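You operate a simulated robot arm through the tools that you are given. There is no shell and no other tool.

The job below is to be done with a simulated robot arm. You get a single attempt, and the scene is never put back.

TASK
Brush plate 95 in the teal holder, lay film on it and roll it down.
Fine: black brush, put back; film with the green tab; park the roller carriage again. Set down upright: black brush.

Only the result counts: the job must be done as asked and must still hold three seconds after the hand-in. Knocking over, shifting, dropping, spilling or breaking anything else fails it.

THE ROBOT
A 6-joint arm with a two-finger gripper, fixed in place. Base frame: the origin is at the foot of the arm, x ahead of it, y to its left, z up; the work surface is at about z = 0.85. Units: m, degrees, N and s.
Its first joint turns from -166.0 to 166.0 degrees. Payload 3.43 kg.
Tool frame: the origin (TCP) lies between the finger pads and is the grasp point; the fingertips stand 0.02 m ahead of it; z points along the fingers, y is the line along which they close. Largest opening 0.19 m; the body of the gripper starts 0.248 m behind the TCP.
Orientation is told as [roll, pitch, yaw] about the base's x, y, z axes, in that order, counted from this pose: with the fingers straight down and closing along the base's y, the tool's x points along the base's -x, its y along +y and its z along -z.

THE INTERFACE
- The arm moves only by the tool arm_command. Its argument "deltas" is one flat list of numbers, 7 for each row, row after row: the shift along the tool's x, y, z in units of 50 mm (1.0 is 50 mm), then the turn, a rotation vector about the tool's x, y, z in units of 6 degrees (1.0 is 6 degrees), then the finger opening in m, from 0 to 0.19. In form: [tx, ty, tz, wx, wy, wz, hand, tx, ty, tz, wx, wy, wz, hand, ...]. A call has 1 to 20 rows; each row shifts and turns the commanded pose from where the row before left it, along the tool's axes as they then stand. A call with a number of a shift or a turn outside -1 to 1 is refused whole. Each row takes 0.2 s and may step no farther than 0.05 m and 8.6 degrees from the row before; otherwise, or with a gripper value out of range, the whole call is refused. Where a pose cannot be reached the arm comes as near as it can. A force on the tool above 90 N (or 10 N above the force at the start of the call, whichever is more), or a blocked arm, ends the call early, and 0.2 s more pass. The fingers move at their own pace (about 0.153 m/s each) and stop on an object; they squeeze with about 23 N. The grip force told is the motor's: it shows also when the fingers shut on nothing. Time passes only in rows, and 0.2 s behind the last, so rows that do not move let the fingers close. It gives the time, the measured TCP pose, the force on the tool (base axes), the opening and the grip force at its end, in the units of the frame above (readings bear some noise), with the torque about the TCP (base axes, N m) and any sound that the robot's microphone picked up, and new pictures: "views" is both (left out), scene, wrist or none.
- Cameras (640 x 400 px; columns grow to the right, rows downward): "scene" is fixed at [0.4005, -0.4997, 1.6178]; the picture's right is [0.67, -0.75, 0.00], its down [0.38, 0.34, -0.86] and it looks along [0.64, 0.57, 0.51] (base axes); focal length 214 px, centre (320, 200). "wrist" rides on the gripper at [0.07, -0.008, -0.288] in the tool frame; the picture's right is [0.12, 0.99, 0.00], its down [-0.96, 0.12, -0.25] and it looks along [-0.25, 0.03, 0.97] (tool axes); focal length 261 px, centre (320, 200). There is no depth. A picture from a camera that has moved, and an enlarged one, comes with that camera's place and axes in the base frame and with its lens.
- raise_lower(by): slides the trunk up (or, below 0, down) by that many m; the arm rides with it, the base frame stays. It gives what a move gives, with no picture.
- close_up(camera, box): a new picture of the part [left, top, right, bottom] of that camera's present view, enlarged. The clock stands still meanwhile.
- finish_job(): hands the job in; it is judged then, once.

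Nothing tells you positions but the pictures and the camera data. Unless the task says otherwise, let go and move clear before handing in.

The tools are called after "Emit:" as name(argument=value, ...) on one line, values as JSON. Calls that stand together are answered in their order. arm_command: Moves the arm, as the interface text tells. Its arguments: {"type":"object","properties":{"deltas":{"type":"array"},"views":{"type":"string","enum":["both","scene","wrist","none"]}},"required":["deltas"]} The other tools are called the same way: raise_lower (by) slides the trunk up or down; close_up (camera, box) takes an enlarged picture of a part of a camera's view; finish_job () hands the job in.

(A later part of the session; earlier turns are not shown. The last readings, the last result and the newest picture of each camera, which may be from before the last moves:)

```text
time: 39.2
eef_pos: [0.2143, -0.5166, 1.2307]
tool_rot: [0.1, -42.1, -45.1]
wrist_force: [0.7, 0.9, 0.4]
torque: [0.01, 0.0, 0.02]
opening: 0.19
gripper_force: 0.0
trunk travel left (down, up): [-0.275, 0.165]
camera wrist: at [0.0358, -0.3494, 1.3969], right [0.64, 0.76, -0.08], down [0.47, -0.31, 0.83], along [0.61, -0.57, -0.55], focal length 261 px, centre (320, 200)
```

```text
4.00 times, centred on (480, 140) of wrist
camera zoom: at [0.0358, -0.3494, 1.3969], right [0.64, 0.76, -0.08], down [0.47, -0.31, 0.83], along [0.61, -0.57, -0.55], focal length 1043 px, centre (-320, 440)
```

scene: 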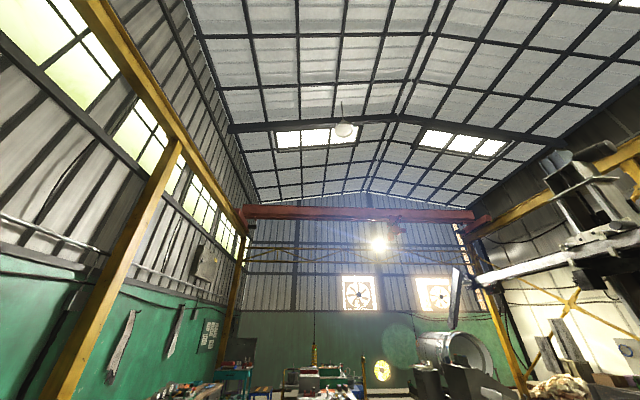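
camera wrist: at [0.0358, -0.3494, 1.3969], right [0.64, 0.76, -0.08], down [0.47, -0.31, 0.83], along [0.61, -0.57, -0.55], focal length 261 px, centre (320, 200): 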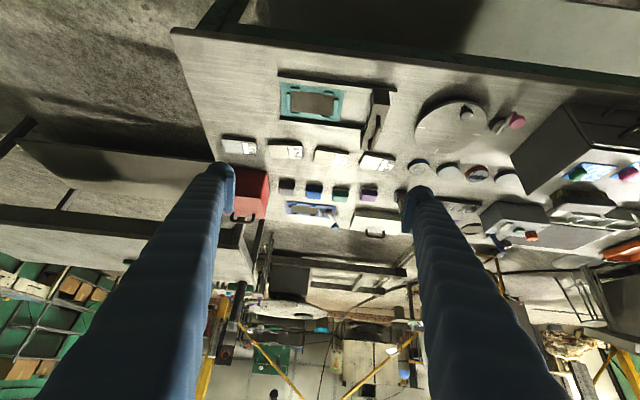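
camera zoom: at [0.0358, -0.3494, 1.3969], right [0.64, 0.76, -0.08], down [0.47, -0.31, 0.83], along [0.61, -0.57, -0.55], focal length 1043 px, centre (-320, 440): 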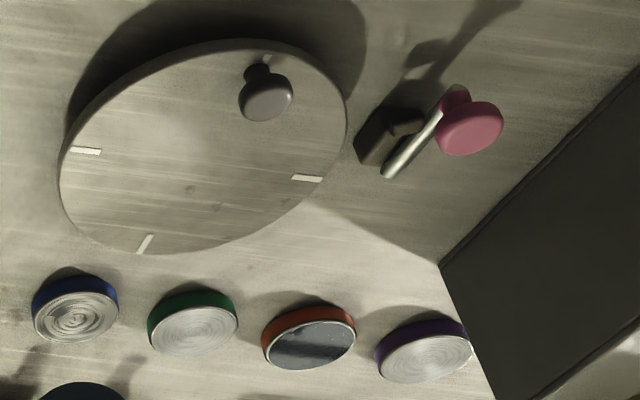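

From the two views: recess centre about u 0.670, w −0.248, floor 0.860, rail tops 0.867. Plate 95 is at about u 0.842, w −0.314, turned 6°, about 0.100 × 0.054 × 0.015. The carriage beam top is at 0.915. I now look at the carriage and holder from their right side.

Emit:
arm_command(deltas=[0, 0, 0, 0, 1, 0, 0.19, 0, 0, 0, 0, 1, 0, 0.19, 0, 0, 0, 0, 1, 0, 0.19, 0, 0, 0, 0, 1, 0, 0.19, 0, 0, 0, 0, 1, 0, 0.19, 0, 0, 0, 0, 1, 0, 0.19, 0, 0, 0, 0, 1, 0, 0.19, 0, 1, 0, 0, 0, 0, 0.19, -0.7, 0.7, 0, 0, 0, 0, 0.19, -0.7, 0.7, 0, 0, 0, 0, 0.19, 0, 1, 0, 1, 0, 0, 0.19, 0, 1, 0, 1, 0, 0, 0.19, 0, 0, 0.7, 1, 0, 0, 0.19, 0, 0, 0.7, 1, 0, 0, 0.19, 0, 0, 0.5, 1, 0, 0, 0.19, 0, 0, 0, 1, 0, 0, 0.19, 0, 0, 0, 1, 0, 0, 0.19, 0, 0, 0, 0, 0, 0, 0.19], views="wrist")

Emit:
close_up(camera="wrist", box=[230, 100, 470, 250])

```text
time: 43.0
eef_pos: [0.3993, -0.4302, 1.1351]
tool_rot: [-42.1, 0.0, -45.1]
wrist_force: [0.2, 0.2, 0.1]
torque: [0.04, -0.01, -0.01]
opening: 0.19
gripper_force: 0.0
trunk travel left (down, up): [-0.275, 0.165]
camera wrist: at [0.4827, -0.2482, 1.3551], right [0.44, 0.61, -0.66], down [0.86, -0.5, 0.11], along [-0.27, -0.62, -0.74], focal length 261 px, centre (320, 200)
```

wrist: 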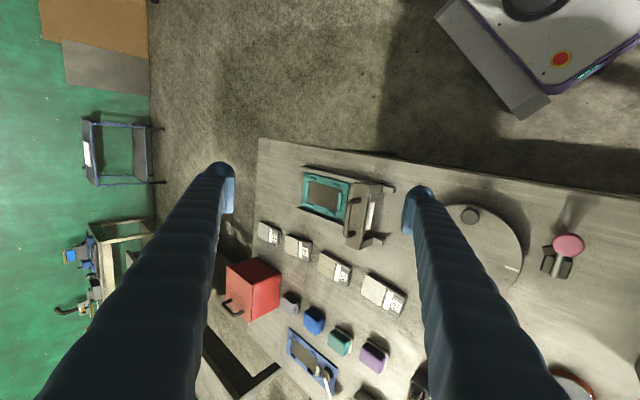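

```text
2.67 times, centred on (350, 175) of wrist
camera zoom: at [0.4827, -0.2482, 1.3551], right [0.44, 0.61, -0.66], down [0.86, -0.5, 0.11], along [-0.27, -0.62, -0.74], focal length 695 px, centre (240, 267)
```

zoom: 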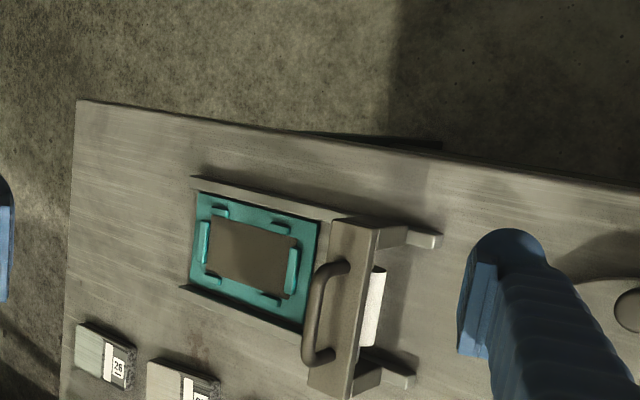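

Emit:
arm_command(deltas=[0, 0, 0, 1, 0, 0, 0.19, 0, 1, 0, 1, 0, 0, 0.19, 0, 0, 0, 0, 0, 0, 0.19], views="wrist")

Emit:
close_up(camera="wrist", box=[250, 130, 410, 230])

```text
time: 43.8
eef_pos: [0.4216, -0.4049, 1.1011]
tool_rot: [-53.8, -0.1, -45.0]
wrist_force: [0.8, 0.5, 0.5]
torque: [0.06, -0.09, 0.07]
opening: 0.1901
gripper_force: 0.1
trunk travel left (down, up): [-0.275, 0.165]
camera wrist: at [0.5328, -0.195, 1.2763], right [0.33, 0.5, -0.8], down [0.87, -0.49, 0.06], along [-0.37, -0.72, -0.59], focal length 261 px, centre (320, 200)
```

wrist: 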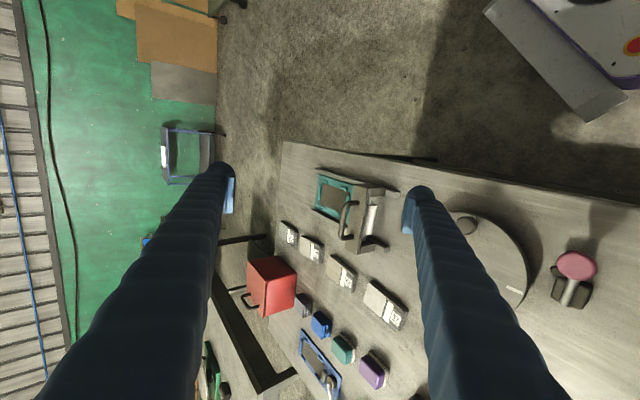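

```text
4.00 times, centred on (330, 180) of wrist
camera zoom: at [0.5328, -0.195, 1.2763], right [0.33, 0.5, -0.8], down [0.87, -0.49, 0.06], along [-0.37, -0.72, -0.59], focal length 1043 px, centre (280, 280)
```

zoom: 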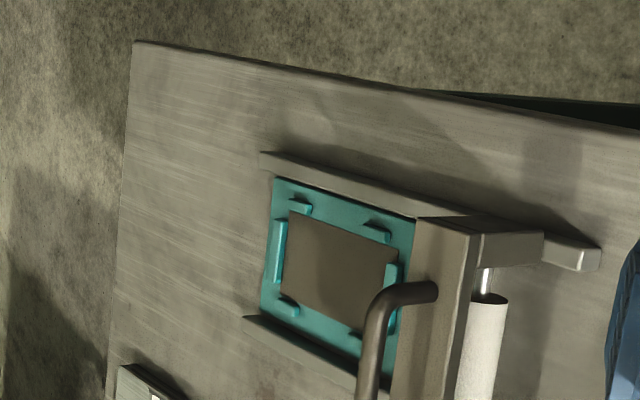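

Emit:
close_up(camera="wrist", box=[330, 170, 402, 260])

Emit:
close_up(camera="wrist", box=[430, 190, 622, 310])

```text
4.44 times, centred on (366, 215) of wrist
camera zoom: at [0.5328, -0.195, 1.2763], right [0.33, 0.5, -0.8], down [0.87, -0.49, 0.06], along [-0.37, -0.72, -0.59], focal length 1158 px, centre (116, 133)
```

zoom: 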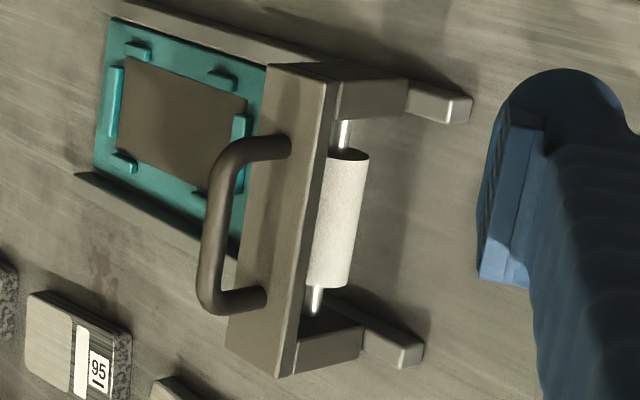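

```text
3.33 times, centred on (526, 250) of wrist
camera zoom: at [0.5328, -0.195, 1.2763], right [0.33, 0.5, -0.8], down [0.87, -0.49, 0.06], along [-0.37, -0.72, -0.59], focal length 869 px, centre (-367, 33)
```

zoom: 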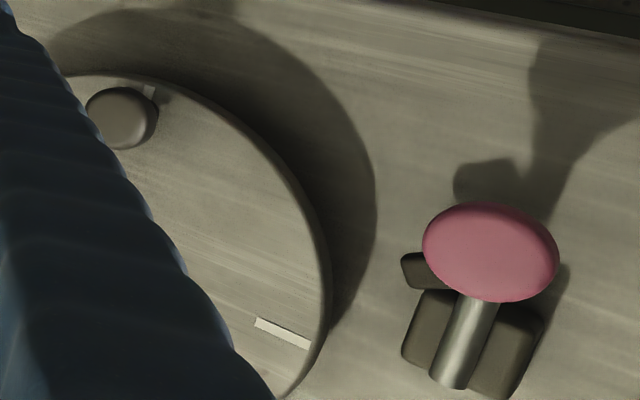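

The carriage is a bridge with a roller under its beam. Next I look straight down at the film box to measure the films, their tabs and the brush.

Emit:
arm_command(deltas=[0, 0, 0, -1, 0, 0, 0.19, 0, 0, 0, -1, 0, 0, 0.19, 0, 0, 0, -1, 0, 0, 0.19, 0, 0, 0, -1, 0, 0, 0.19, 0, 0, 0, -1, 0, 0, 0.19, 0, 0, 0, -1, 0, 0, 0.19, 0, 0, 0, -1, 0, 0, 0.19, 0, 0, 0, -1, 0, 0, 0.19, 0, 0, 0, -1, 0, 0, 0.19, 0, 0, -1, 0, 0, 0, 0.19, 0, 0, -1, 0, 0, 0, 0.19, 0, 1, -0.2, 0, 0, 0, 0.19, 0, 1, 0, 0, 0, 0, 0.19, 0, 1, 0, 0, 0, 0, 0.19, 0, 1, 0, 0, 0, 0, 0.19, 0, 1, 0, 0, 0, 0, 0.19, 0, 1, 0, 0, 0, 0, 0.19, 0, 1, 0, 0, 0, 0, 0.19, 0.5, 0.5, 0, 0, 0, 0, 0.19, 0, 0, 0, 0, 0, 0, 0.19], views="wrist")

Emit:
close_up(camera="wrist", box=[240, 150, 400, 250])

Emit:
close_up(camera="wrist", box=[240, 230, 400, 330])

```text
refused: row 12 steps farther than a row can; nothing moved
```

```text
4.00 times, centred on (320, 200) of wrist
camera zoom: at [0.5328, -0.195, 1.2763], right [0.33, 0.5, -0.8], down [0.87, -0.49, 0.06], along [-0.37, -0.72, -0.59], focal length 1043 px, centre (320, 200)
```

zoom: 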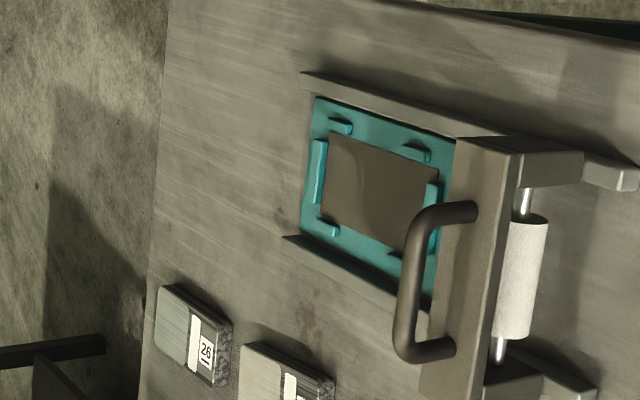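

```text
4.00 times, centred on (320, 280) of wrist
camera zoom: at [0.5328, -0.195, 1.2763], right [0.33, 0.5, -0.8], down [0.87, -0.49, 0.06], along [-0.37, -0.72, -0.59], focal length 1043 px, centre (320, -120)
```

zoom: 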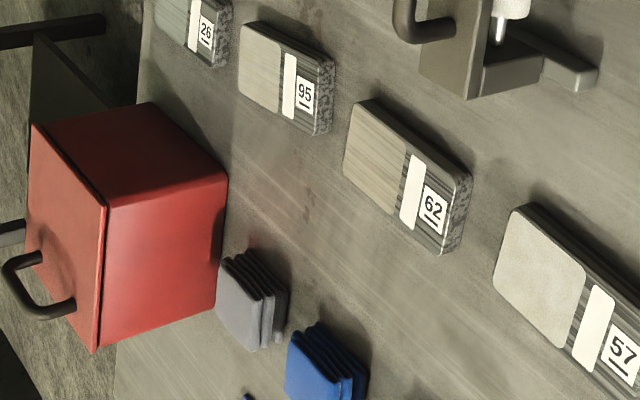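

Emit:
arm_command(deltas=[0, 0, 0, -1, 0, 0, 0.19, 0, 0, 0, -1, 0, 0, 0.19, 0, 0, 0, -1, 0, 0, 0.19, 0, 0, 0, -1, 0, 0, 0.19, 0, 0, 0, -1, 0, 0, 0.19, 0, 0, 0, -1, 0, 0, 0.19, 0, 0, 0, -1, 0, 0, 0.19, 0, 0, 0, -1, 0, 0, 0.19, 0, 0, 0, -1, 0, 0, 0.19, 0, 0, -1, 0, 0, 0, 0.19, 0, 0, -1, 0, 0, 0, 0.19, 0, 1, 0, 0, 0, 0, 0.19, 0, 1, 0, 0, 0, 0, 0.19, 0, 1, 0, 0, 0, 0, 0.19, 0, 1, 0, 0, 0, 0, 0.19, 0, 1, 0, 0, 0, 0, 0.19, 0, 1, 0, 0, 0, 0, 0.19, 0, 1, 0, 0, 0, 0, 0.19, 0.5, 0.5, 0, 0, 0, 0, 0.19, 0, 0, 0, 0, 0, 0, 0.19], views="wrist")

Emit:
close_up(camera="wrist", box=[240, 170, 400, 270])

Emit:
close_up(camera="wrist", box=[240, 250, 400, 350])

```text
time: 48.0
eef_pos: [0.6727, -0.1252, 1.1977]
tool_rot: [0.0, -0.1, -45.1]
wrist_force: [0.5, -0.3, -0.2]
torque: [-0.07, 0.0, 0.0]
opening: 0.19
gripper_force: 0.1
trunk travel left (down, up): [-0.275, 0.165]
camera wrist: at [0.6173, -0.0812, 1.4857], right [0.62, 0.79, 0.0], down [0.76, -0.6, 0.25], along [0.2, -0.15, -0.97], focal length 261 px, centre (320, 200)
```

wrist: 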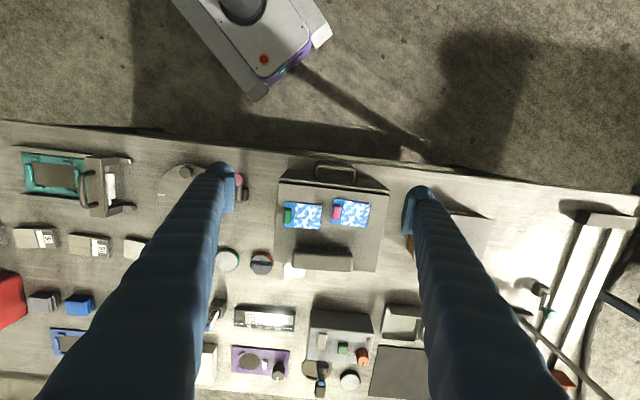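

```text
4.00 times, centred on (320, 220) of wrist
camera zoom: at [0.6173, -0.0812, 1.4857], right [0.62, 0.79, 0.0], down [0.76, -0.6, 0.25], along [0.2, -0.15, -0.97], focal length 1043 px, centre (320, 120)
```

zoom: 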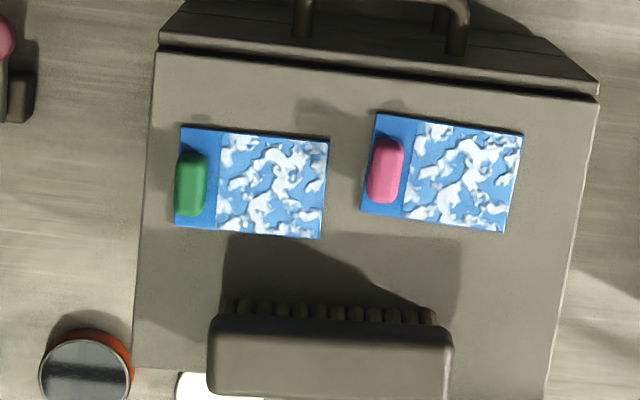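

```text
4.00 times, centred on (320, 300) of wrist
camera zoom: at [0.6173, -0.0812, 1.4857], right [0.62, 0.79, 0.0], down [0.76, -0.6, 0.25], along [0.2, -0.15, -0.97], focal length 1043 px, centre (320, -200)
```

zoom: 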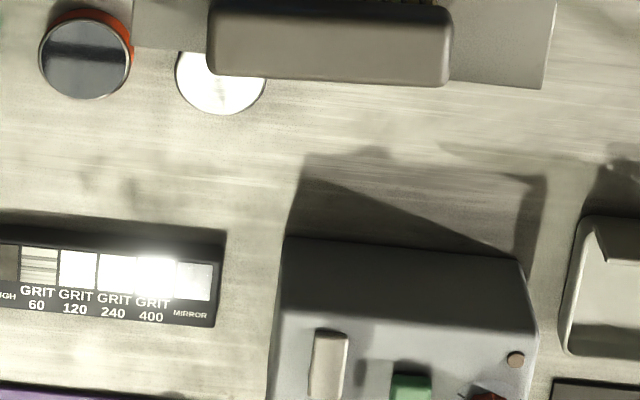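

Measured: box top z 0.990; green film about 0.0735 × 0.052 with its tab on the −w side, centred about u 0.656, w 0.336, roughly 10 mm tall. The patterned part matches the plate's work area. Now I travel to plate 95.

Emit:
arm_command(deltas=[-0.3471, -0.8767, 0, 0, 0, 0, 0.19, -0.3471, -0.8767, 0, 0, 0, 0, 0.19, -0.3471, -0.8767, 0, 0, 0, 0, 0.19, -0.3471, -0.8767, 0, 0, 0, 0, 0.19, -0.3471, -0.8767, 0, 0, 0, 0, 0.19, -0.3471, -0.8767, 0, 0, 0, 0, 0.19, -0.3471, -0.8767, 0, 0, 0, 0, 0.19, -0.3471, -0.8767, 0, 0, 0, 0, 0.19, -0.3471, -0.8767, 0, 0, 0, 0, 0.19, -0.3471, -0.8767, 0, 0, 0, 0, 0.19, -0.3471, -0.8767, 0, 0, 0, 0, 0.19, -0.3471, -0.8767, 0, 0, 0, 0, 0.19, -0.3471, -0.8767, 0, 0, 0, 0, 0.19, -0.3471, -0.8767, 0, 0, 0, 0, 0.19, -0.3471, -0.8767, 0, 0, 0, 0, 0.19, -0.3471, -0.8767, 0, 0, 0, 0, 0.19, 0, 0, 0, 0, 0, 0, 0.1], views="none")

Emit:
arm_command(deltas=[0, 0, 0.2, 0, 0, 0.9964, 0.1, 0, 0, 0.2, 0, 0, 0.9964, 0.1, 0, 0, 0.2, 0, 0, 0.9964, 0.1, 0, 0, 0.2, 0, 0, 0.9964, 0.1, 0, 0, 0.2, 0, 0, 0.9964, 0.1, 0, 0, 0.2, 0, 0, 0.9964, 0.1, 0, 0, 0.2, 0, 0, 0.9964, 0.1, 0, 0, 0.2, 0, 0, 0.9964, 0.1, 0, 0, 0.2, 0, 0, 0.9964, 0.1, 0, 0, 0.2, 0, 0, 0.9964, 0.1, 0, 0, 0.2, 0, 0, 0.9964, 0.1, 0, 0, 0.2, 0, 0, 0.9964, 0.1, 0, 0, 0.2, 0, 0, 0.9964, 0.1, 0, 0, 0.2, 0, 0, 0.9964, 0.1, 0, 0, 0, 0, 0, 0, 0.1], views="wrist")

```text
time: 51.6
eef_pos: [0.3723, -0.8157, 1.1977]
tool_rot: [0.1, -0.2, -45.0]
wrist_force: [-0.3, -1.2, -0.8]
torque: [0.11, -0.02, 0.02]
opening: 0.0999
gripper_force: 0.0
trunk travel left (down, up): [-0.275, 0.165]
```

```text
time: 54.8
eef_pos: [0.3739, -0.8154, 1.0568]
tool_rot: [0.1, 0.2, -128.8]
wrist_force: [-0.4, -0.6, 0.0]
torque: [0.01, 0.01, -0.01]
opening: 0.0997
gripper_force: 0.0
trunk travel left (down, up): [-0.275, 0.165]
camera wrist: at [0.411, -0.7556, 1.3451], right [0.85, -0.53, 0.0], down [-0.51, -0.82, 0.25], along [-0.13, -0.21, -0.97], focal length 261 px, centre (320, 200)
```

wrist: 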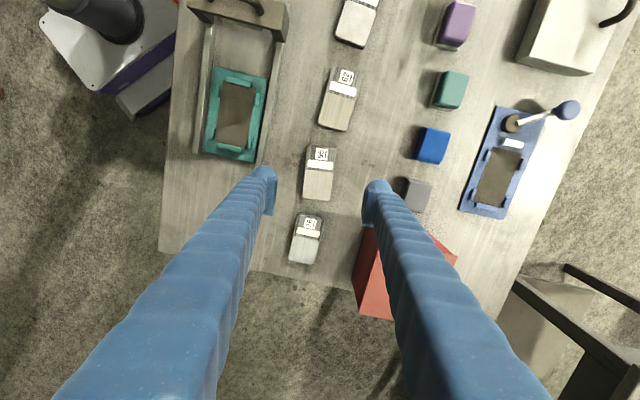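

Emit:
close_up(camera="wrist", box=[264, 130, 376, 200])

Emit:
close_up(camera="wrist", box=[160, 40, 320, 170])

```text
5.71 times, centred on (320, 165) of wrist
camera zoom: at [0.411, -0.7556, 1.3451], right [0.85, -0.53, 0.0], down [-0.51, -0.82, 0.25], along [-0.13, -0.21, -0.97], focal length 1489 px, centre (320, 400)
```

zoom: 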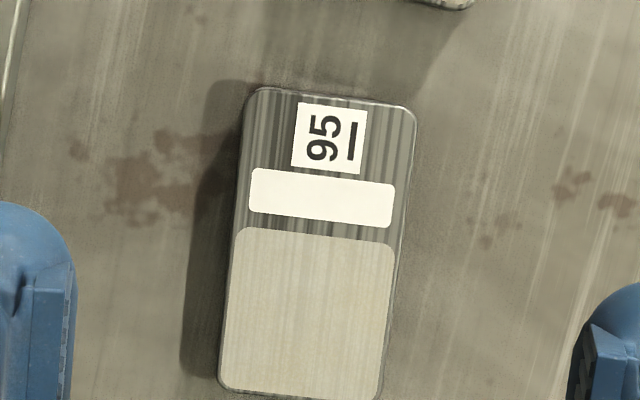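

```text
3.08 times, centred on (240, 105) of wrist
camera zoom: at [0.411, -0.7556, 1.3451], right [0.85, -0.53, 0.0], down [-0.51, -0.82, 0.25], along [-0.13, -0.21, -0.97], focal length 802 px, centre (566, 492)
```

zoom: 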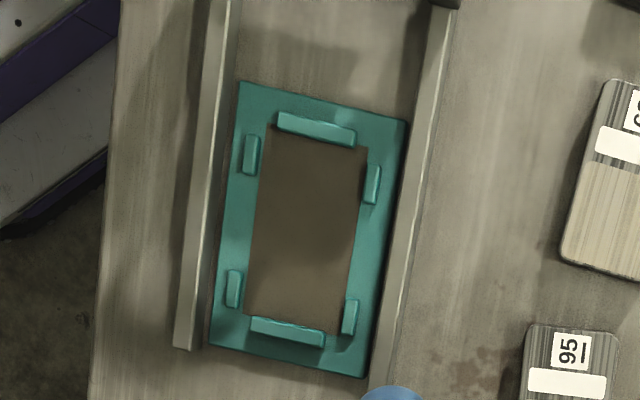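

Plate 95 is now pinned down at u 0.841, w −0.316, turned about 6.6°. I come down with the fingers either side of its long edges.

Emit:
arm_command(deltas=[-0.066, 0, 0.8, 0, 0, -0.07, 0.1, 0, 0, 1, 0, 0, 0, 0.1, 0, 0, 1, 0, 0, 0, 0.1, 0, 0, 0, 0, 0, 0, 0.1], views="wrist")

```text
time: 55.8
eef_pos: [0.3732, -0.8207, 0.9181]
tool_rot: [0.1, 0.1, -128.3]
wrist_force: [0.4, 0.6, -0.1]
torque: [0.05, 0.01, -0.02]
opening: 0.0999
gripper_force: 0.0
trunk travel left (down, up): [-0.275, 0.165]
camera wrist: at [0.4093, -0.7599, 1.2054], right [0.85, -0.52, 0.0], down [-0.51, -0.83, 0.25], along [-0.13, -0.21, -0.97], focal length 261 px, centre (320, 200)
```

wrist: 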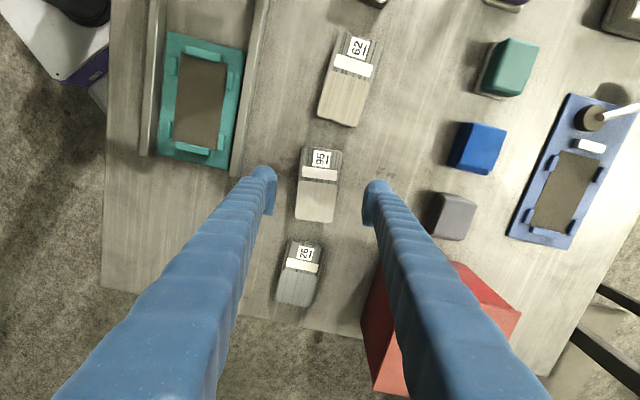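

Emit:
arm_command(deltas=[0, -0.05, 0.5, 0, 0, 0, 0.1, 0, 0, 0.3, 0, 0, 0, 0.1, 0, 0, 0, 0, 0, 0, 0.1], views="wrist")

Emit:
close_up(camera="wrist", box=[240, 110, 400, 240])

```text
time: 56.6
eef_pos: [0.3685, -0.8179, 0.8773]
tool_rot: [0.1, 0.1, -128.2]
wrist_force: [0.2, 1.1, -0.2]
torque: [0.0, -0.01, 0.0]
opening: 0.1001
gripper_force: 0.0
trunk travel left (down, up): [-0.275, 0.165]
camera wrist: at [0.4066, -0.7567, 1.1651], right [0.85, -0.52, 0.0], down [-0.51, -0.83, 0.25], along [-0.13, -0.21, -0.97], focal length 261 px, centre (320, 200)
```

wrist: 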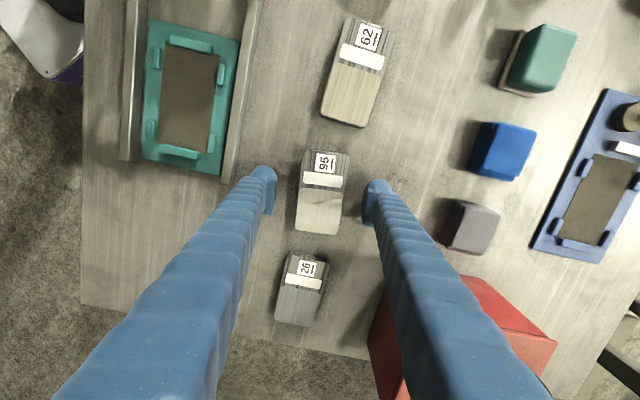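

```text
3.08 times, centred on (320, 175) of wrist
camera zoom: at [0.4066, -0.7567, 1.1651], right [0.85, -0.52, 0.0], down [-0.51, -0.83, 0.25], along [-0.13, -0.21, -0.97], focal length 802 px, centre (320, 277)
```

zoom: 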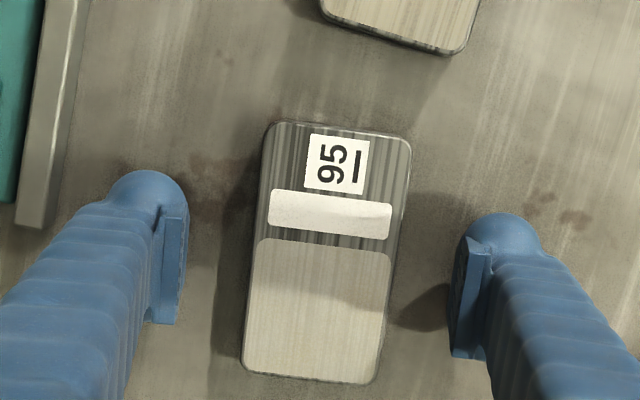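

The fingers straddle the middle of the plate. Closing now.

Emit:
arm_command(deltas=[0, 0, 0, 0, 0, 0, 0.04, 0, 0, 0, 0, 0, 0, 0.04, 0, 0, 0, 0, 0, 0, 0.04, 0, 0, 0, 0, 0, 0, 0.04], views="wrist")

```text
time: 57.6
eef_pos: [0.3705, -0.8178, 0.8845]
tool_rot: [0.4, -0.2, -128.3]
wrist_force: [6.8, -6.1, 69.0]
torque: [1.08, 1.09, -0.06]
opening: 0.0362
gripper_force: 0.0
trunk travel left (down, up): [-0.275, 0.165]
camera wrist: at [0.4058, -0.7553, 1.1724], right [0.85, -0.52, 0.01], down [-0.51, -0.82, 0.25], along [-0.12, -0.22, -0.97], focal length 261 px, centre (320, 200)
```

wrist: 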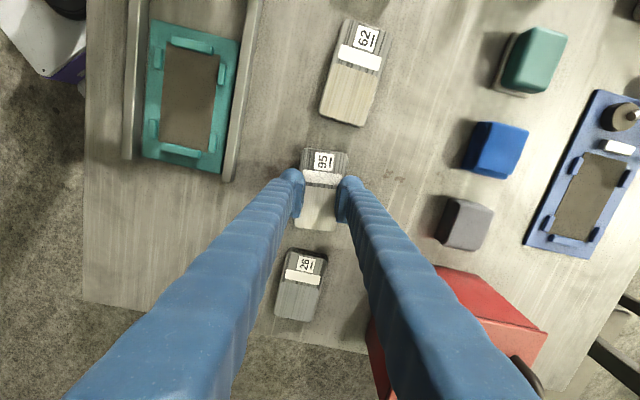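

The fingers rode up onto the plate: the force reads 69 N and the opening is smaller than the plate. I lift off and reopen straight away.

Emit:
arm_command(deltas=[0, 0, -0.4, 0, 0, 0, 0.036, 0, 0, -0.4, 0, 0, 0, 0.1, 0, 0, 0, 0, 0, 0, 0.1, 0, 0, 0, 0, 0, 0, 0.1], views="wrist")

Emit:
close_up(camera="wrist", box=[240, 110, 400, 240])

```text
time: 58.6
eef_pos: [0.369, -0.8174, 0.9159]
tool_rot: [0.1, 0.0, -128.3]
wrist_force: [0.7, 0.6, -0.2]
torque: [0.05, 0.05, 0.01]
opening: 0.0999
gripper_force: 0.0
trunk travel left (down, up): [-0.275, 0.165]
camera wrist: at [0.4067, -0.7578, 1.205], right [0.85, -0.52, 0.0], down [-0.51, -0.83, 0.25], along [-0.13, -0.21, -0.97], focal length 261 px, centre (320, 200)
```

wrist: 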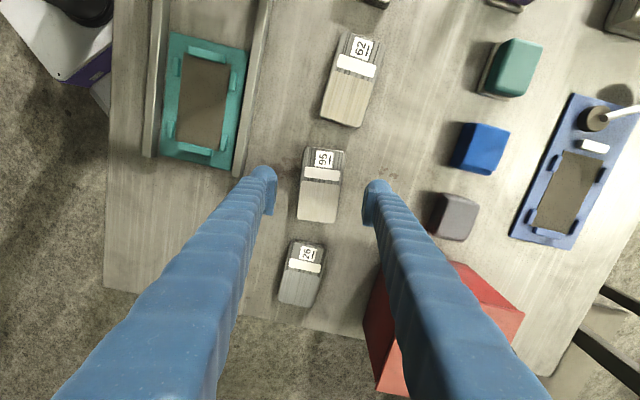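

```text
3.08 times, centred on (320, 175) of wrist
camera zoom: at [0.4067, -0.7578, 1.205], right [0.85, -0.52, 0.0], down [-0.51, -0.83, 0.25], along [-0.13, -0.21, -0.97], focal length 802 px, centre (320, 277)
```

zoom: 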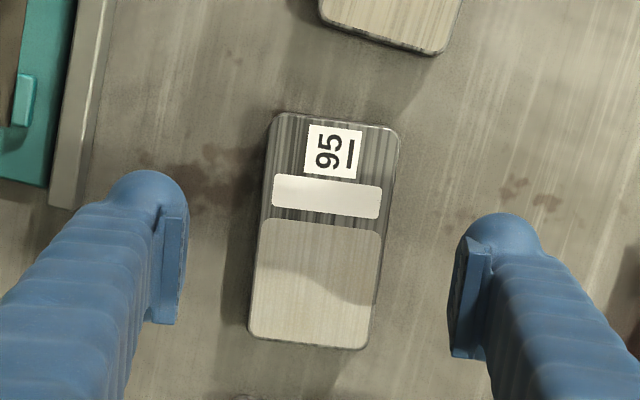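

The plate is unhurt and hardly moved. The pads start above the fingertips, so I need to go deeper, almost to the table. I come down in small steps and watch the force.

Emit:
arm_command(deltas=[0.02, 0.02, 0.8, 0, 0, 0, 0.085, 0, 0, 0, 0, 0, 0, 0.085, 0, 0, 0.04, 0, 0, 0, 0.085, 0, 0, 0, 0, 0, 0, 0.085], views="none")

```text
time: 59.6
eef_pos: [0.3715, -0.8187, 0.8759]
tool_rot: [0.1, 0.2, -128.3]
wrist_force: [-0.1, -0.2, 0.3]
torque: [0.02, 0.04, 0.0]
opening: 0.0849
gripper_force: 0.1
trunk travel left (down, up): [-0.275, 0.165]
```

Emit:
arm_command(deltas=[0, 0, 0.05, 0, 0, 0, 0.085, 0, 0, 0, 0, 0, 0, 0.085], views="none")

Emit:
arm_command(deltas=[0, 0, 0.03, 0, 0, 0, 0.085, 0, 0, 0, 0, 0, 0, 0.085], views="wrist")

Emit:
close_up(camera="wrist", box=[240, 110, 400, 240])

```text
time: 60.2
eef_pos: [0.3716, -0.8189, 0.8723]
tool_rot: [0.0, 0.1, -128.3]
wrist_force: [0.0, -0.9, -1.2]
torque: [0.04, -0.01, 0.0]
opening: 0.0849
gripper_force: 0.0
trunk travel left (down, up): [-0.275, 0.165]
```

```text
time: 60.8
eef_pos: [0.3718, -0.8169, 0.8715]
tool_rot: [0.3, 0.1, -128.4]
wrist_force: [1.0, -0.2, 0.1]
torque: [-0.02, 0.0, 0.01]
opening: 0.0847
gripper_force: 0.1
trunk travel left (down, up): [-0.275, 0.165]
camera wrist: at [0.4084, -0.7574, 1.1599], right [0.85, -0.52, 0.0], down [-0.51, -0.83, 0.25], along [-0.13, -0.21, -0.97], focal length 261 px, centre (320, 200)
```

wrist: 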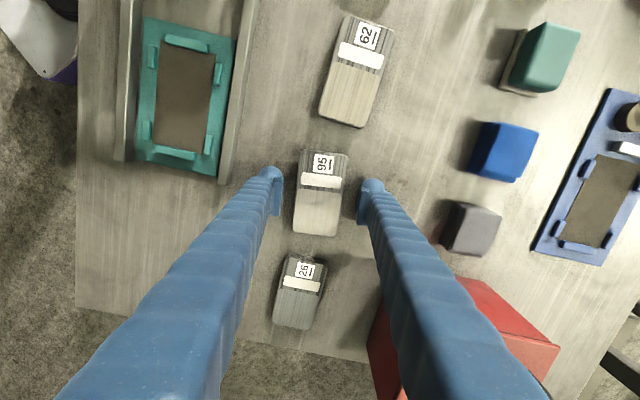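

```text
3.08 times, centred on (320, 175) of wrist
camera zoom: at [0.4084, -0.7574, 1.1599], right [0.85, -0.52, 0.0], down [-0.51, -0.83, 0.25], along [-0.13, -0.21, -0.97], focal length 802 px, centre (320, 277)
```

zoom: 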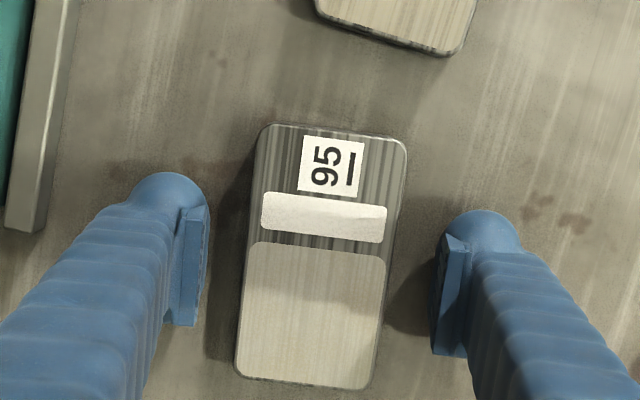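

No contact yet. I go down 1 mm more and close in small steps.

Emit:
arm_command(deltas=[0, 0, 0.02, 0, 0, 0, 0.07, 0, 0, 0, 0, 0, 0, 0.06, 0, 0, 0, 0, 0, 0, 0.056, 0, 0, 0, 0, 0, 0, 0.053], views="none")

```text
time: 61.8
eef_pos: [0.3716, -0.8161, 0.869]
tool_rot: [0.1, 0.1, -128.3]
wrist_force: [-1.9, 0.5, 0.3]
torque: [0.05, 0.03, -0.05]
opening: 0.0556
gripper_force: 22.6
trunk travel left (down, up): [-0.275, 0.165]
```

Gripped at 0.0556 m with 22.6 N and no lifting force. I raise it gently.

Emit:
arm_command(deltas=[0, 0, 0, 0, 0, 0, 0.045, 0, 0, -0.2, 0, 0, 0, 0.045, 0, 0, -0.4, 0, 0, 0, 0.045, 0, 0, 0, 0, 0, 0, 0.045], views="wrist")

Emit:
close_up(camera="wrist", box=[240, 110, 400, 240])

```text
time: 62.8
eef_pos: [0.3719, -0.8173, 0.9004]
tool_rot: [0.0, 0.1, -128.3]
wrist_force: [-0.2, 0.2, -6.2]
torque: [-0.02, 0.03, -0.02]
opening: 0.055
gripper_force: 22.9
trunk travel left (down, up): [-0.275, 0.165]
camera wrist: at [0.4093, -0.7565, 1.1885], right [0.85, -0.52, 0.0], down [-0.51, -0.83, 0.25], along [-0.13, -0.21, -0.97], focal length 261 px, centre (320, 200)
```

wrist: 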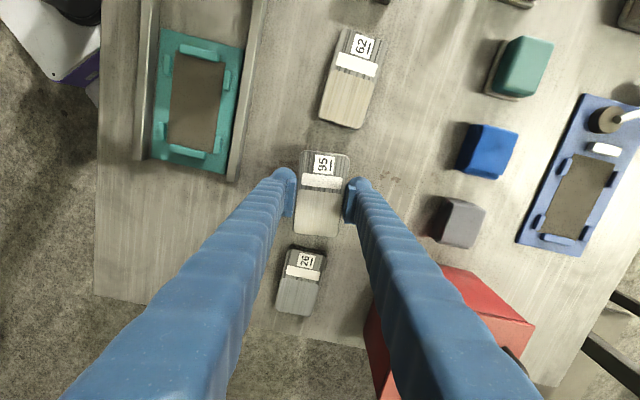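

```text
3.08 times, centred on (320, 175) of wrist
camera zoom: at [0.4093, -0.7565, 1.1885], right [0.85, -0.52, 0.0], down [-0.51, -0.83, 0.25], along [-0.13, -0.21, -0.97], focal length 802 px, centre (320, 277)
```

zoom: 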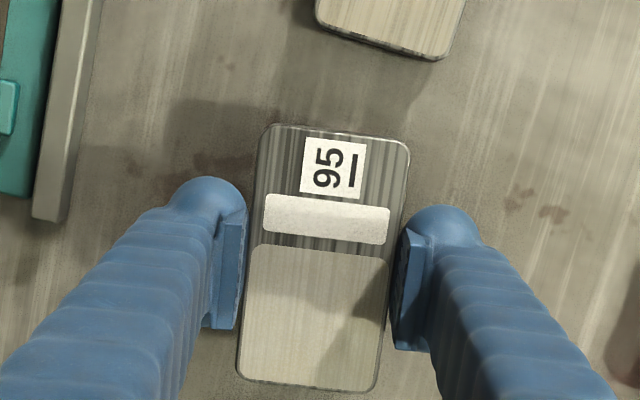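

Plate lifted; it weighs about 0.63 kg. I carry it above the holder with the yaw squared to −135°.

Emit:
arm_command(deltas=[0, 0, -1, 0, 0, 0, 0.045, 0, 0, 0, 0, 0, 0.5585, 0.045, 0, 0, 0, 0, 0, 0.5585, 0.045, 0.3, -0.68, 0, 0, 0, 0, 0.045, 0.3, -0.68, 0, 0, 0, 0, 0.045, 0.3, -0.68, 0, 0, 0, 0, 0.045, 0.3, -0.68, 0, 0, 0, 0, 0.045, 0.12, -0.68, 0, 0, 0, 0, 0.045, 0, 0, 0, 0, 0, 0, 0.045], views="wrist")

Emit:
close_up(camera="wrist", box=[240, 100, 400, 250])

```text
time: 64.8
eef_pos: [0.2982, -0.6516, 0.9511]
tool_rot: [0.1, 0.1, -135.0]
wrist_force: [-0.1, 0.0, -5.7]
torque: [-0.03, -0.02, -0.01]
opening: 0.055
gripper_force: 22.8
trunk travel left (down, up): [-0.275, 0.165]
camera wrist: at [0.3419, -0.5954, 1.2397], right [0.79, -0.62, 0.0], down [-0.6, -0.76, 0.25], along [-0.15, -0.19, -0.97], focal length 261 px, centre (320, 200)
```

wrist: 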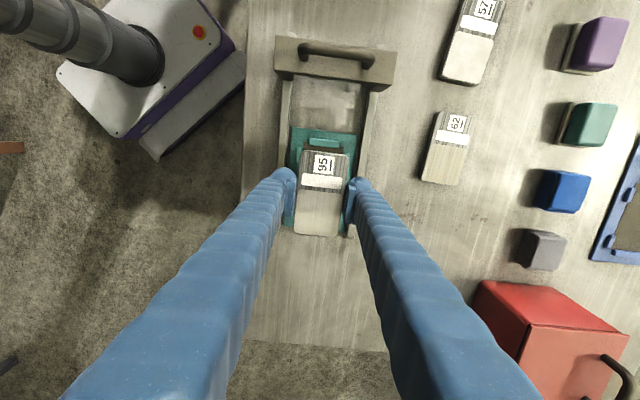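

```text
2.67 times, centred on (320, 175) of wrist
camera zoom: at [0.3419, -0.5954, 1.2397], right [0.79, -0.62, 0.0], down [-0.6, -0.76, 0.25], along [-0.15, -0.19, -0.97], focal length 695 px, centre (320, 267)
```

zoom: 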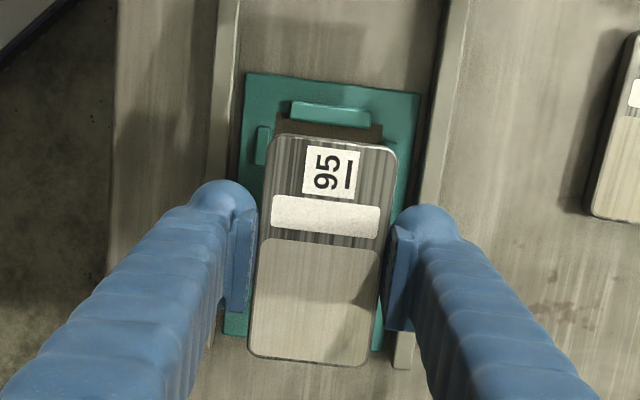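

Recess and plate agree to about 2 mm. I make that correction and lower the plate toward the recess.

Emit:
arm_command(deltas=[0.036, -0.038, 0.4, 0, 0, 0, 0.045, 0, 0, 0.5, 0, 0, 0, 0.045, 0, 0, 0.3, 0, 0, 0, 0.045, 0, 0, 0, 0, 0, 0, 0.045], views="wrist")

Emit:
close_up(camera="wrist", box=[240, 100, 400, 250])

```text
time: 65.8
eef_pos: [0.2974, -0.6491, 0.8904]
tool_rot: [0.1, 0.1, -135.0]
wrist_force: [-0.5, 0.6, -7.2]
torque: [-0.01, 0.0, 0.0]
opening: 0.0552
gripper_force: 23.2
trunk travel left (down, up): [-0.275, 0.165]
camera wrist: at [0.3418, -0.5928, 1.1785], right [0.79, -0.62, 0.0], down [-0.6, -0.76, 0.25], along [-0.15, -0.19, -0.97], focal length 261 px, centre (320, 200)
```

wrist: 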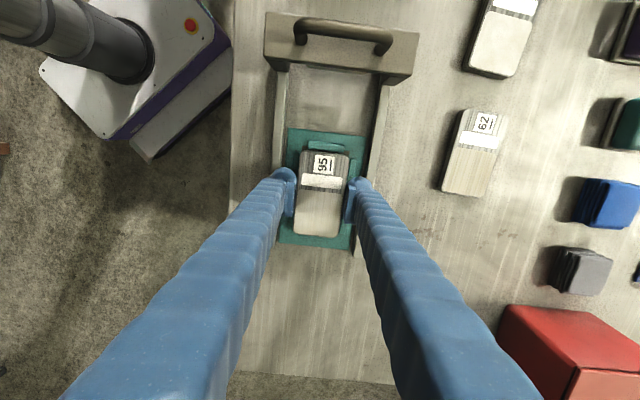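

```text
2.67 times, centred on (320, 175) of wrist
camera zoom: at [0.3418, -0.5928, 1.1785], right [0.79, -0.62, 0.0], down [-0.6, -0.76, 0.25], along [-0.15, -0.19, -0.97], focal length 695 px, centre (320, 267)
```

zoom: 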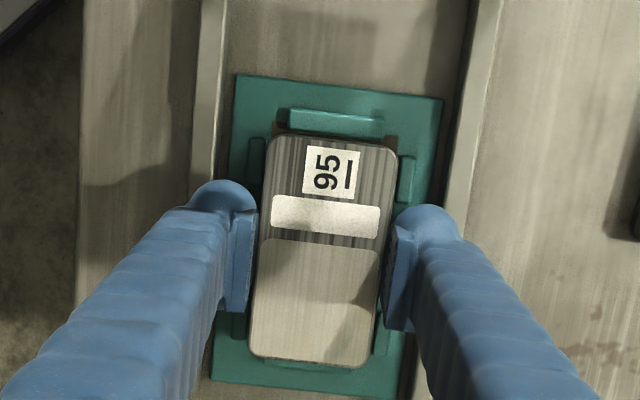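

The plate is centred over the recess to within a millimetre. I lower it in small steps until it touches down.

Emit:
arm_command(deltas=[0, 0, 0.16, 0, 0, 0, 0.045, 0, 0, 0, 0, 0, 0, 0.045], views="none")

Emit:
arm_command(deltas=[0, 0, 0.04, 0, 0, 0, 0.045, 0, 0, 0, 0, 0, 0, 0.045], views="none")

```text
time: 66.4
eef_pos: [0.2986, -0.6491, 0.8828]
tool_rot: [0.1, 0.1, -135.0]
wrist_force: [-0.7, -0.4, -6.9]
torque: [0.03, -0.01, 0.04]
opening: 0.0553
gripper_force: 22.8
trunk travel left (down, up): [-0.275, 0.165]
```

```text
time: 67.0
eef_pos: [0.2983, -0.6476, 0.8805]
tool_rot: [0.1, 0.1, -135.0]
wrist_force: [0.2, -0.4, -6.9]
torque: [0.02, 0.01, -0.03]
opening: 0.0553
gripper_force: 23.3
trunk travel left (down, up): [-0.275, 0.165]
```

Emit:
arm_command(deltas=[0, 0, 0.04, 0, 0, 0, 0.045, 0, 0, 0, 0, 0, 0, 0.045], views="none")

Emit:
arm_command(deltas=[0, 0, 0.04, 0, 0, 0, 0.045, 0, 0, 0, 0, 0, 0, 0.045], views="wrist")

Emit:
close_up(camera="wrist", box=[240, 100, 400, 250])

```text
time: 67.6
eef_pos: [0.298, -0.6481, 0.879]
tool_rot: [0.1, 0.1, -135.0]
wrist_force: [0.6, 0.0, -6.3]
torque: [-0.01, -0.01, 0.04]
opening: 0.0553
gripper_force: 22.7
trunk travel left (down, up): [-0.275, 0.165]
```

```text
time: 68.2
eef_pos: [0.297, -0.6488, 0.8771]
tool_rot: [0.2, 0.2, -134.9]
wrist_force: [0.0, -1.2, -6.0]
torque: [-0.02, -0.01, -0.01]
opening: 0.0553
gripper_force: 22.8
trunk travel left (down, up): [-0.275, 0.165]
camera wrist: at [0.3417, -0.5929, 1.1655], right [0.79, -0.62, 0.0], down [-0.6, -0.76, 0.25], along [-0.15, -0.19, -0.97], focal length 261 px, centre (320, 200)
```

wrist: 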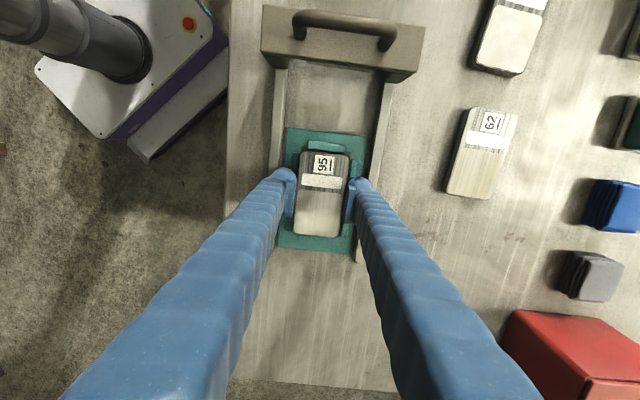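

```text
2.67 times, centred on (320, 175) of wrist
camera zoom: at [0.3417, -0.5929, 1.1655], right [0.79, -0.62, 0.0], down [-0.6, -0.76, 0.25], along [-0.15, -0.19, -0.97], focal length 695 px, centre (320, 267)
```

zoom: 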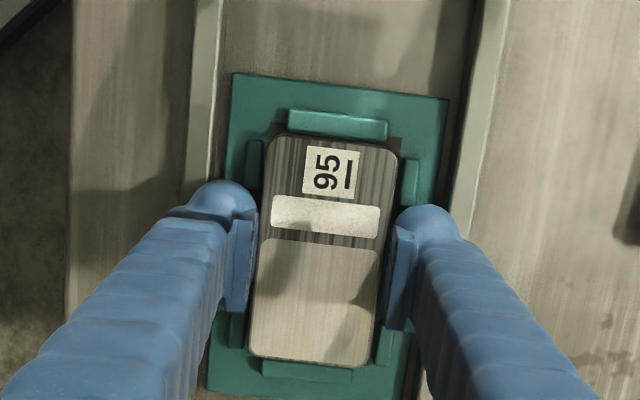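

Emit:
arm_command(deltas=[0, 0, 0.04, 0, 0, 0, 0.045, 0, 0, 0, 0, 0, 0, 0.045], views="none")

Emit:
arm_command(deltas=[0, 0, 0.03, 0, 0, 0, 0.045, 0, 0, 0, 0, 0, 0, 0.045], views="none")

```text
time: 68.8
eef_pos: [0.298, -0.6494, 0.8747]
tool_rot: [0.0, 0.0, -135.0]
wrist_force: [-0.1, -1.4, -1.9]
torque: [0.08, 0.07, -0.01]
opening: 0.055
gripper_force: 23.5
trunk travel left (down, up): [-0.275, 0.165]
```

```text
time: 69.4
eef_pos: [0.299, -0.6477, 0.8747]
tool_rot: [0.3, 0.0, -135.0]
wrist_force: [0.7, -2.7, 17.5]
torque: [0.04, -0.03, -0.07]
opening: 0.0553
gripper_force: 23.7
trunk travel left (down, up): [-0.275, 0.165]
```

Touched down. I ease off and open just enough to release.

Emit:
arm_command(deltas=[0, 0, -0.03, 0, 0, 0, 0.05, 0, 0, 0, 0, 0, 0, 0.064, 0, 0, 0, 0, 0, 0, 0.064, 0, 0, -0.4, 0, 0, 0, 0.064, 0, 0, -0.6, 0, 0, 0, 0.064, 0, 0, 0, 0, 0, 0, 0.064], views="wrist")

Emit:
close_up(camera="wrist", box=[240, 70, 400, 230])

```text
time: 70.8
eef_pos: [0.2974, -0.6476, 0.9256]
tool_rot: [0.0, 0.1, -135.0]
wrist_force: [0.1, 1.0, -0.7]
torque: [-0.03, 0.02, 0.0]
opening: 0.0639
gripper_force: 0.1
trunk travel left (down, up): [-0.275, 0.165]
camera wrist: at [0.3415, -0.5914, 1.2134], right [0.79, -0.62, 0.0], down [-0.6, -0.76, 0.25], along [-0.15, -0.19, -0.97], focal length 261 px, centre (320, 200)
```

wrist: 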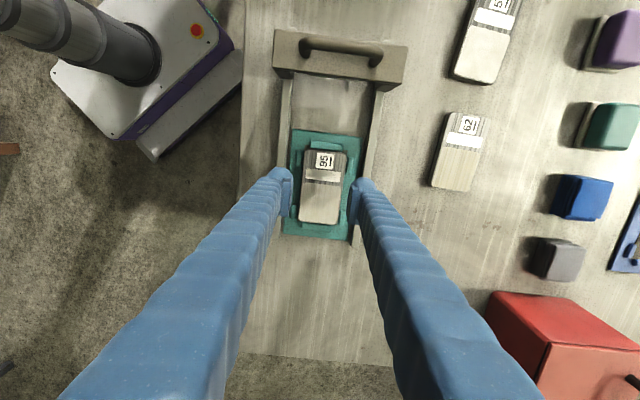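

```text
2.50 times, centred on (320, 150) of wrist
camera zoom: at [0.3415, -0.5914, 1.2134], right [0.79, -0.62, 0.0], down [-0.6, -0.76, 0.25], along [-0.15, -0.19, -0.97], focal length 652 px, centre (320, 325)
```

zoom: 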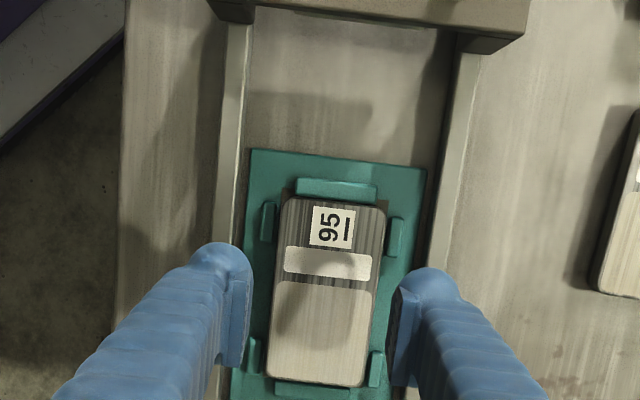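

Plate 95 sits in the teal holder between its clips. Next is the brush: about 0.118 × 0.036, top at z 1.028, centre about u 0.732, w 0.414, turned about 4°. I fly there.

Emit:
arm_command(deltas=[0, 0, -0.9, 0, 0, 0, 0.1, 0, 0, -0.9, 0, 0, 0, 0.1, 0, 0, -0.9, 0, 0, 0, 0.1, 0, 0, -0.9, 0, 0, 0, 0.1, 0, 0, -0.9, 0, 0, 0, 0.1, 0.945, 0.0916, 0, 0, 0, 0, 0.1, 0.945, 0.0916, 0, 0, 0, 0, 0.1, 0.945, 0.0916, 0, 0, 0, 0, 0.1, 0.945, 0.0916, 0, 0, 0, 0, 0.1, 0.945, 0.0916, 0, 0, 0, 0, 0.1, 0.945, 0.0916, 0, 0, 0, 0, 0.1, 0.945, 0.0916, 0, 0, 0, 0, 0.1, 0.945, 0.0916, 0, 0, 0, 0, 0.1, 0.945, 0.0916, 0, 0, 0, 0, 0.1, 0.945, 0.0916, 0, 0, 0, 0, 0.1, 0.945, 0.0916, 0, 0, 0, 0, 0.1, 0.945, 0.0916, 0, 0, 0, 0, 0.1, 0.945, 0.0916, 0, 0, 0, 0, 0.1, 0.945, 0.0916, 0, 0, 0, 0, 0.1, 0, 0, 0, 0, 0, -0.667, 0.1], views="wrist")

Emit:
close_up(camera="wrist", box=[240, 100, 400, 250])

```text
time: 75.0
eef_pos: [0.8107, -0.2255, 1.1531]
tool_rot: [0.1, 0.0, -131.0]
wrist_force: [-0.4, -0.2, -0.1]
torque: [-0.06, -0.03, 0.02]
opening: 0.0999
gripper_force: 0.1
trunk travel left (down, up): [-0.275, 0.165]
camera wrist: at [0.8505, -0.1658, 1.4403], right [0.83, -0.56, 0.0], down [-0.54, -0.8, 0.25], along [-0.14, -0.21, -0.97], focal length 261 px, centre (320, 200)
```

wrist: 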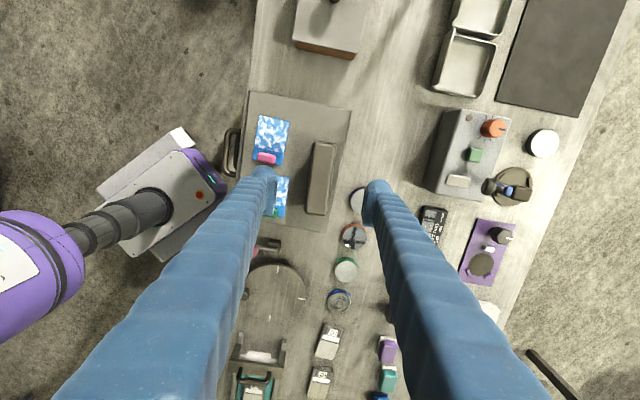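

```text
2.67 times, centred on (320, 175) of wrist
camera zoom: at [0.8505, -0.1658, 1.4403], right [0.83, -0.56, 0.0], down [-0.54, -0.8, 0.25], along [-0.14, -0.21, -0.97], focal length 695 px, centre (320, 267)
```

zoom: 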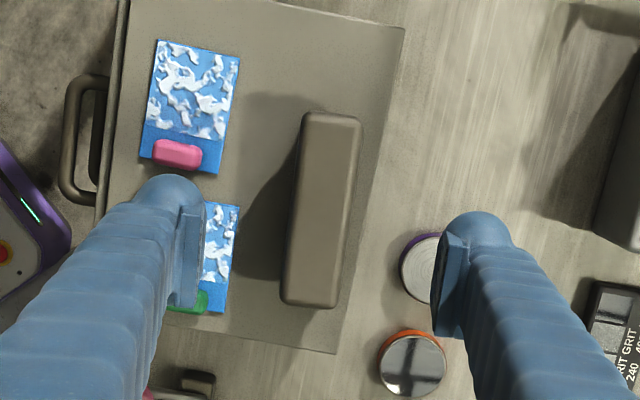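

The brush is right under the tool and aligned. I lower with the fingers a bit narrower so they stay clear of the films.

Emit:
arm_command(deltas=[0, 0, 0.5, 0, 0, 0, 0.07, 0, 0, 0.7, 0, 0, 0, 0.07, 0, 0, 0.7, 0, 0, 0, 0.07, 0, 0, 0.5, 0, 0, 0, 0.07, 0, 0, 0.28, 0, 0, 0, 0.07, 0, 0, 0, 0, 0, 0, 0.07], views="wrist")

Emit:
close_up(camera="wrist", box=[240, 100, 400, 250])

```text
time: 76.4
eef_pos: [0.8096, -0.2265, 1.0171]
tool_rot: [0.1, 0.0, -130.9]
wrist_force: [-0.4, 0.3, -0.2]
torque: [-0.05, -0.02, -0.02]
opening: 0.07
gripper_force: 0.2
trunk travel left (down, up): [-0.275, 0.165]
camera wrist: at [0.8508, -0.1672, 1.305], right [0.83, -0.56, 0.0], down [-0.54, -0.8, 0.25], along [-0.14, -0.21, -0.97], focal length 261 px, centre (320, 200)
```

wrist: 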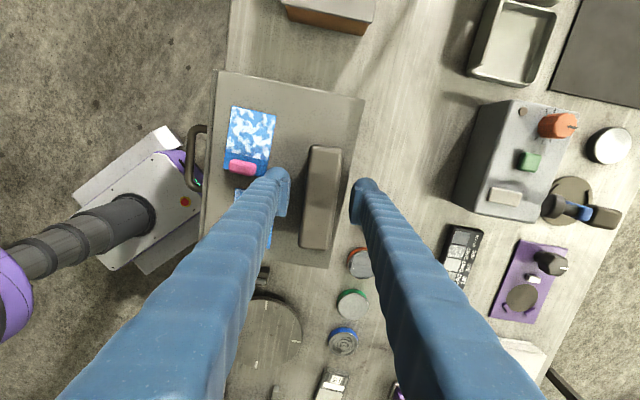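

```text
2.67 times, centred on (320, 175) of wrist
camera zoom: at [0.8508, -0.1672, 1.305], right [0.83, -0.56, 0.0], down [-0.54, -0.8, 0.25], along [-0.14, -0.21, -0.97], focal length 695 px, centre (320, 267)
```

zoom: 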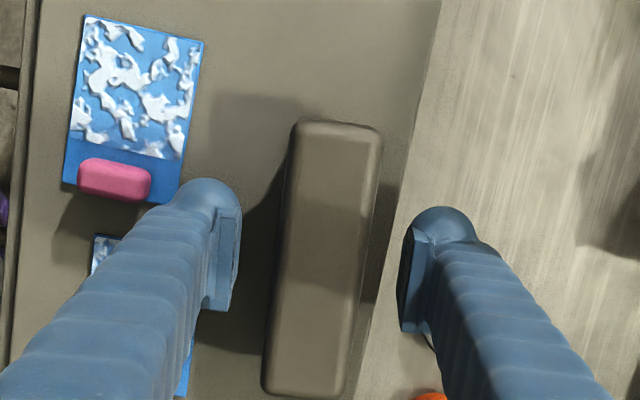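

Emit:
arm_command(deltas=[0, 0, 0, 0, 0, 0, 0.05, 0, 0, 0, 0, 0, 0, 0.042, 0, 0, 0, 0, 0, 0, 0.036, 0, 0, 0, 0, 0, 0, 0.03, 0, 0, 0, 0, 0, 0, 0.03], views="none")

```text
time: 77.6
eef_pos: [0.8108, -0.226, 1.0159]
tool_rot: [0.1, 0.1, -130.9]
wrist_force: [-0.2, -0.1, -0.1]
torque: [0.02, -0.01, -0.03]
opening: 0.0369
gripper_force: 23.0
trunk travel left (down, up): [-0.275, 0.165]
```

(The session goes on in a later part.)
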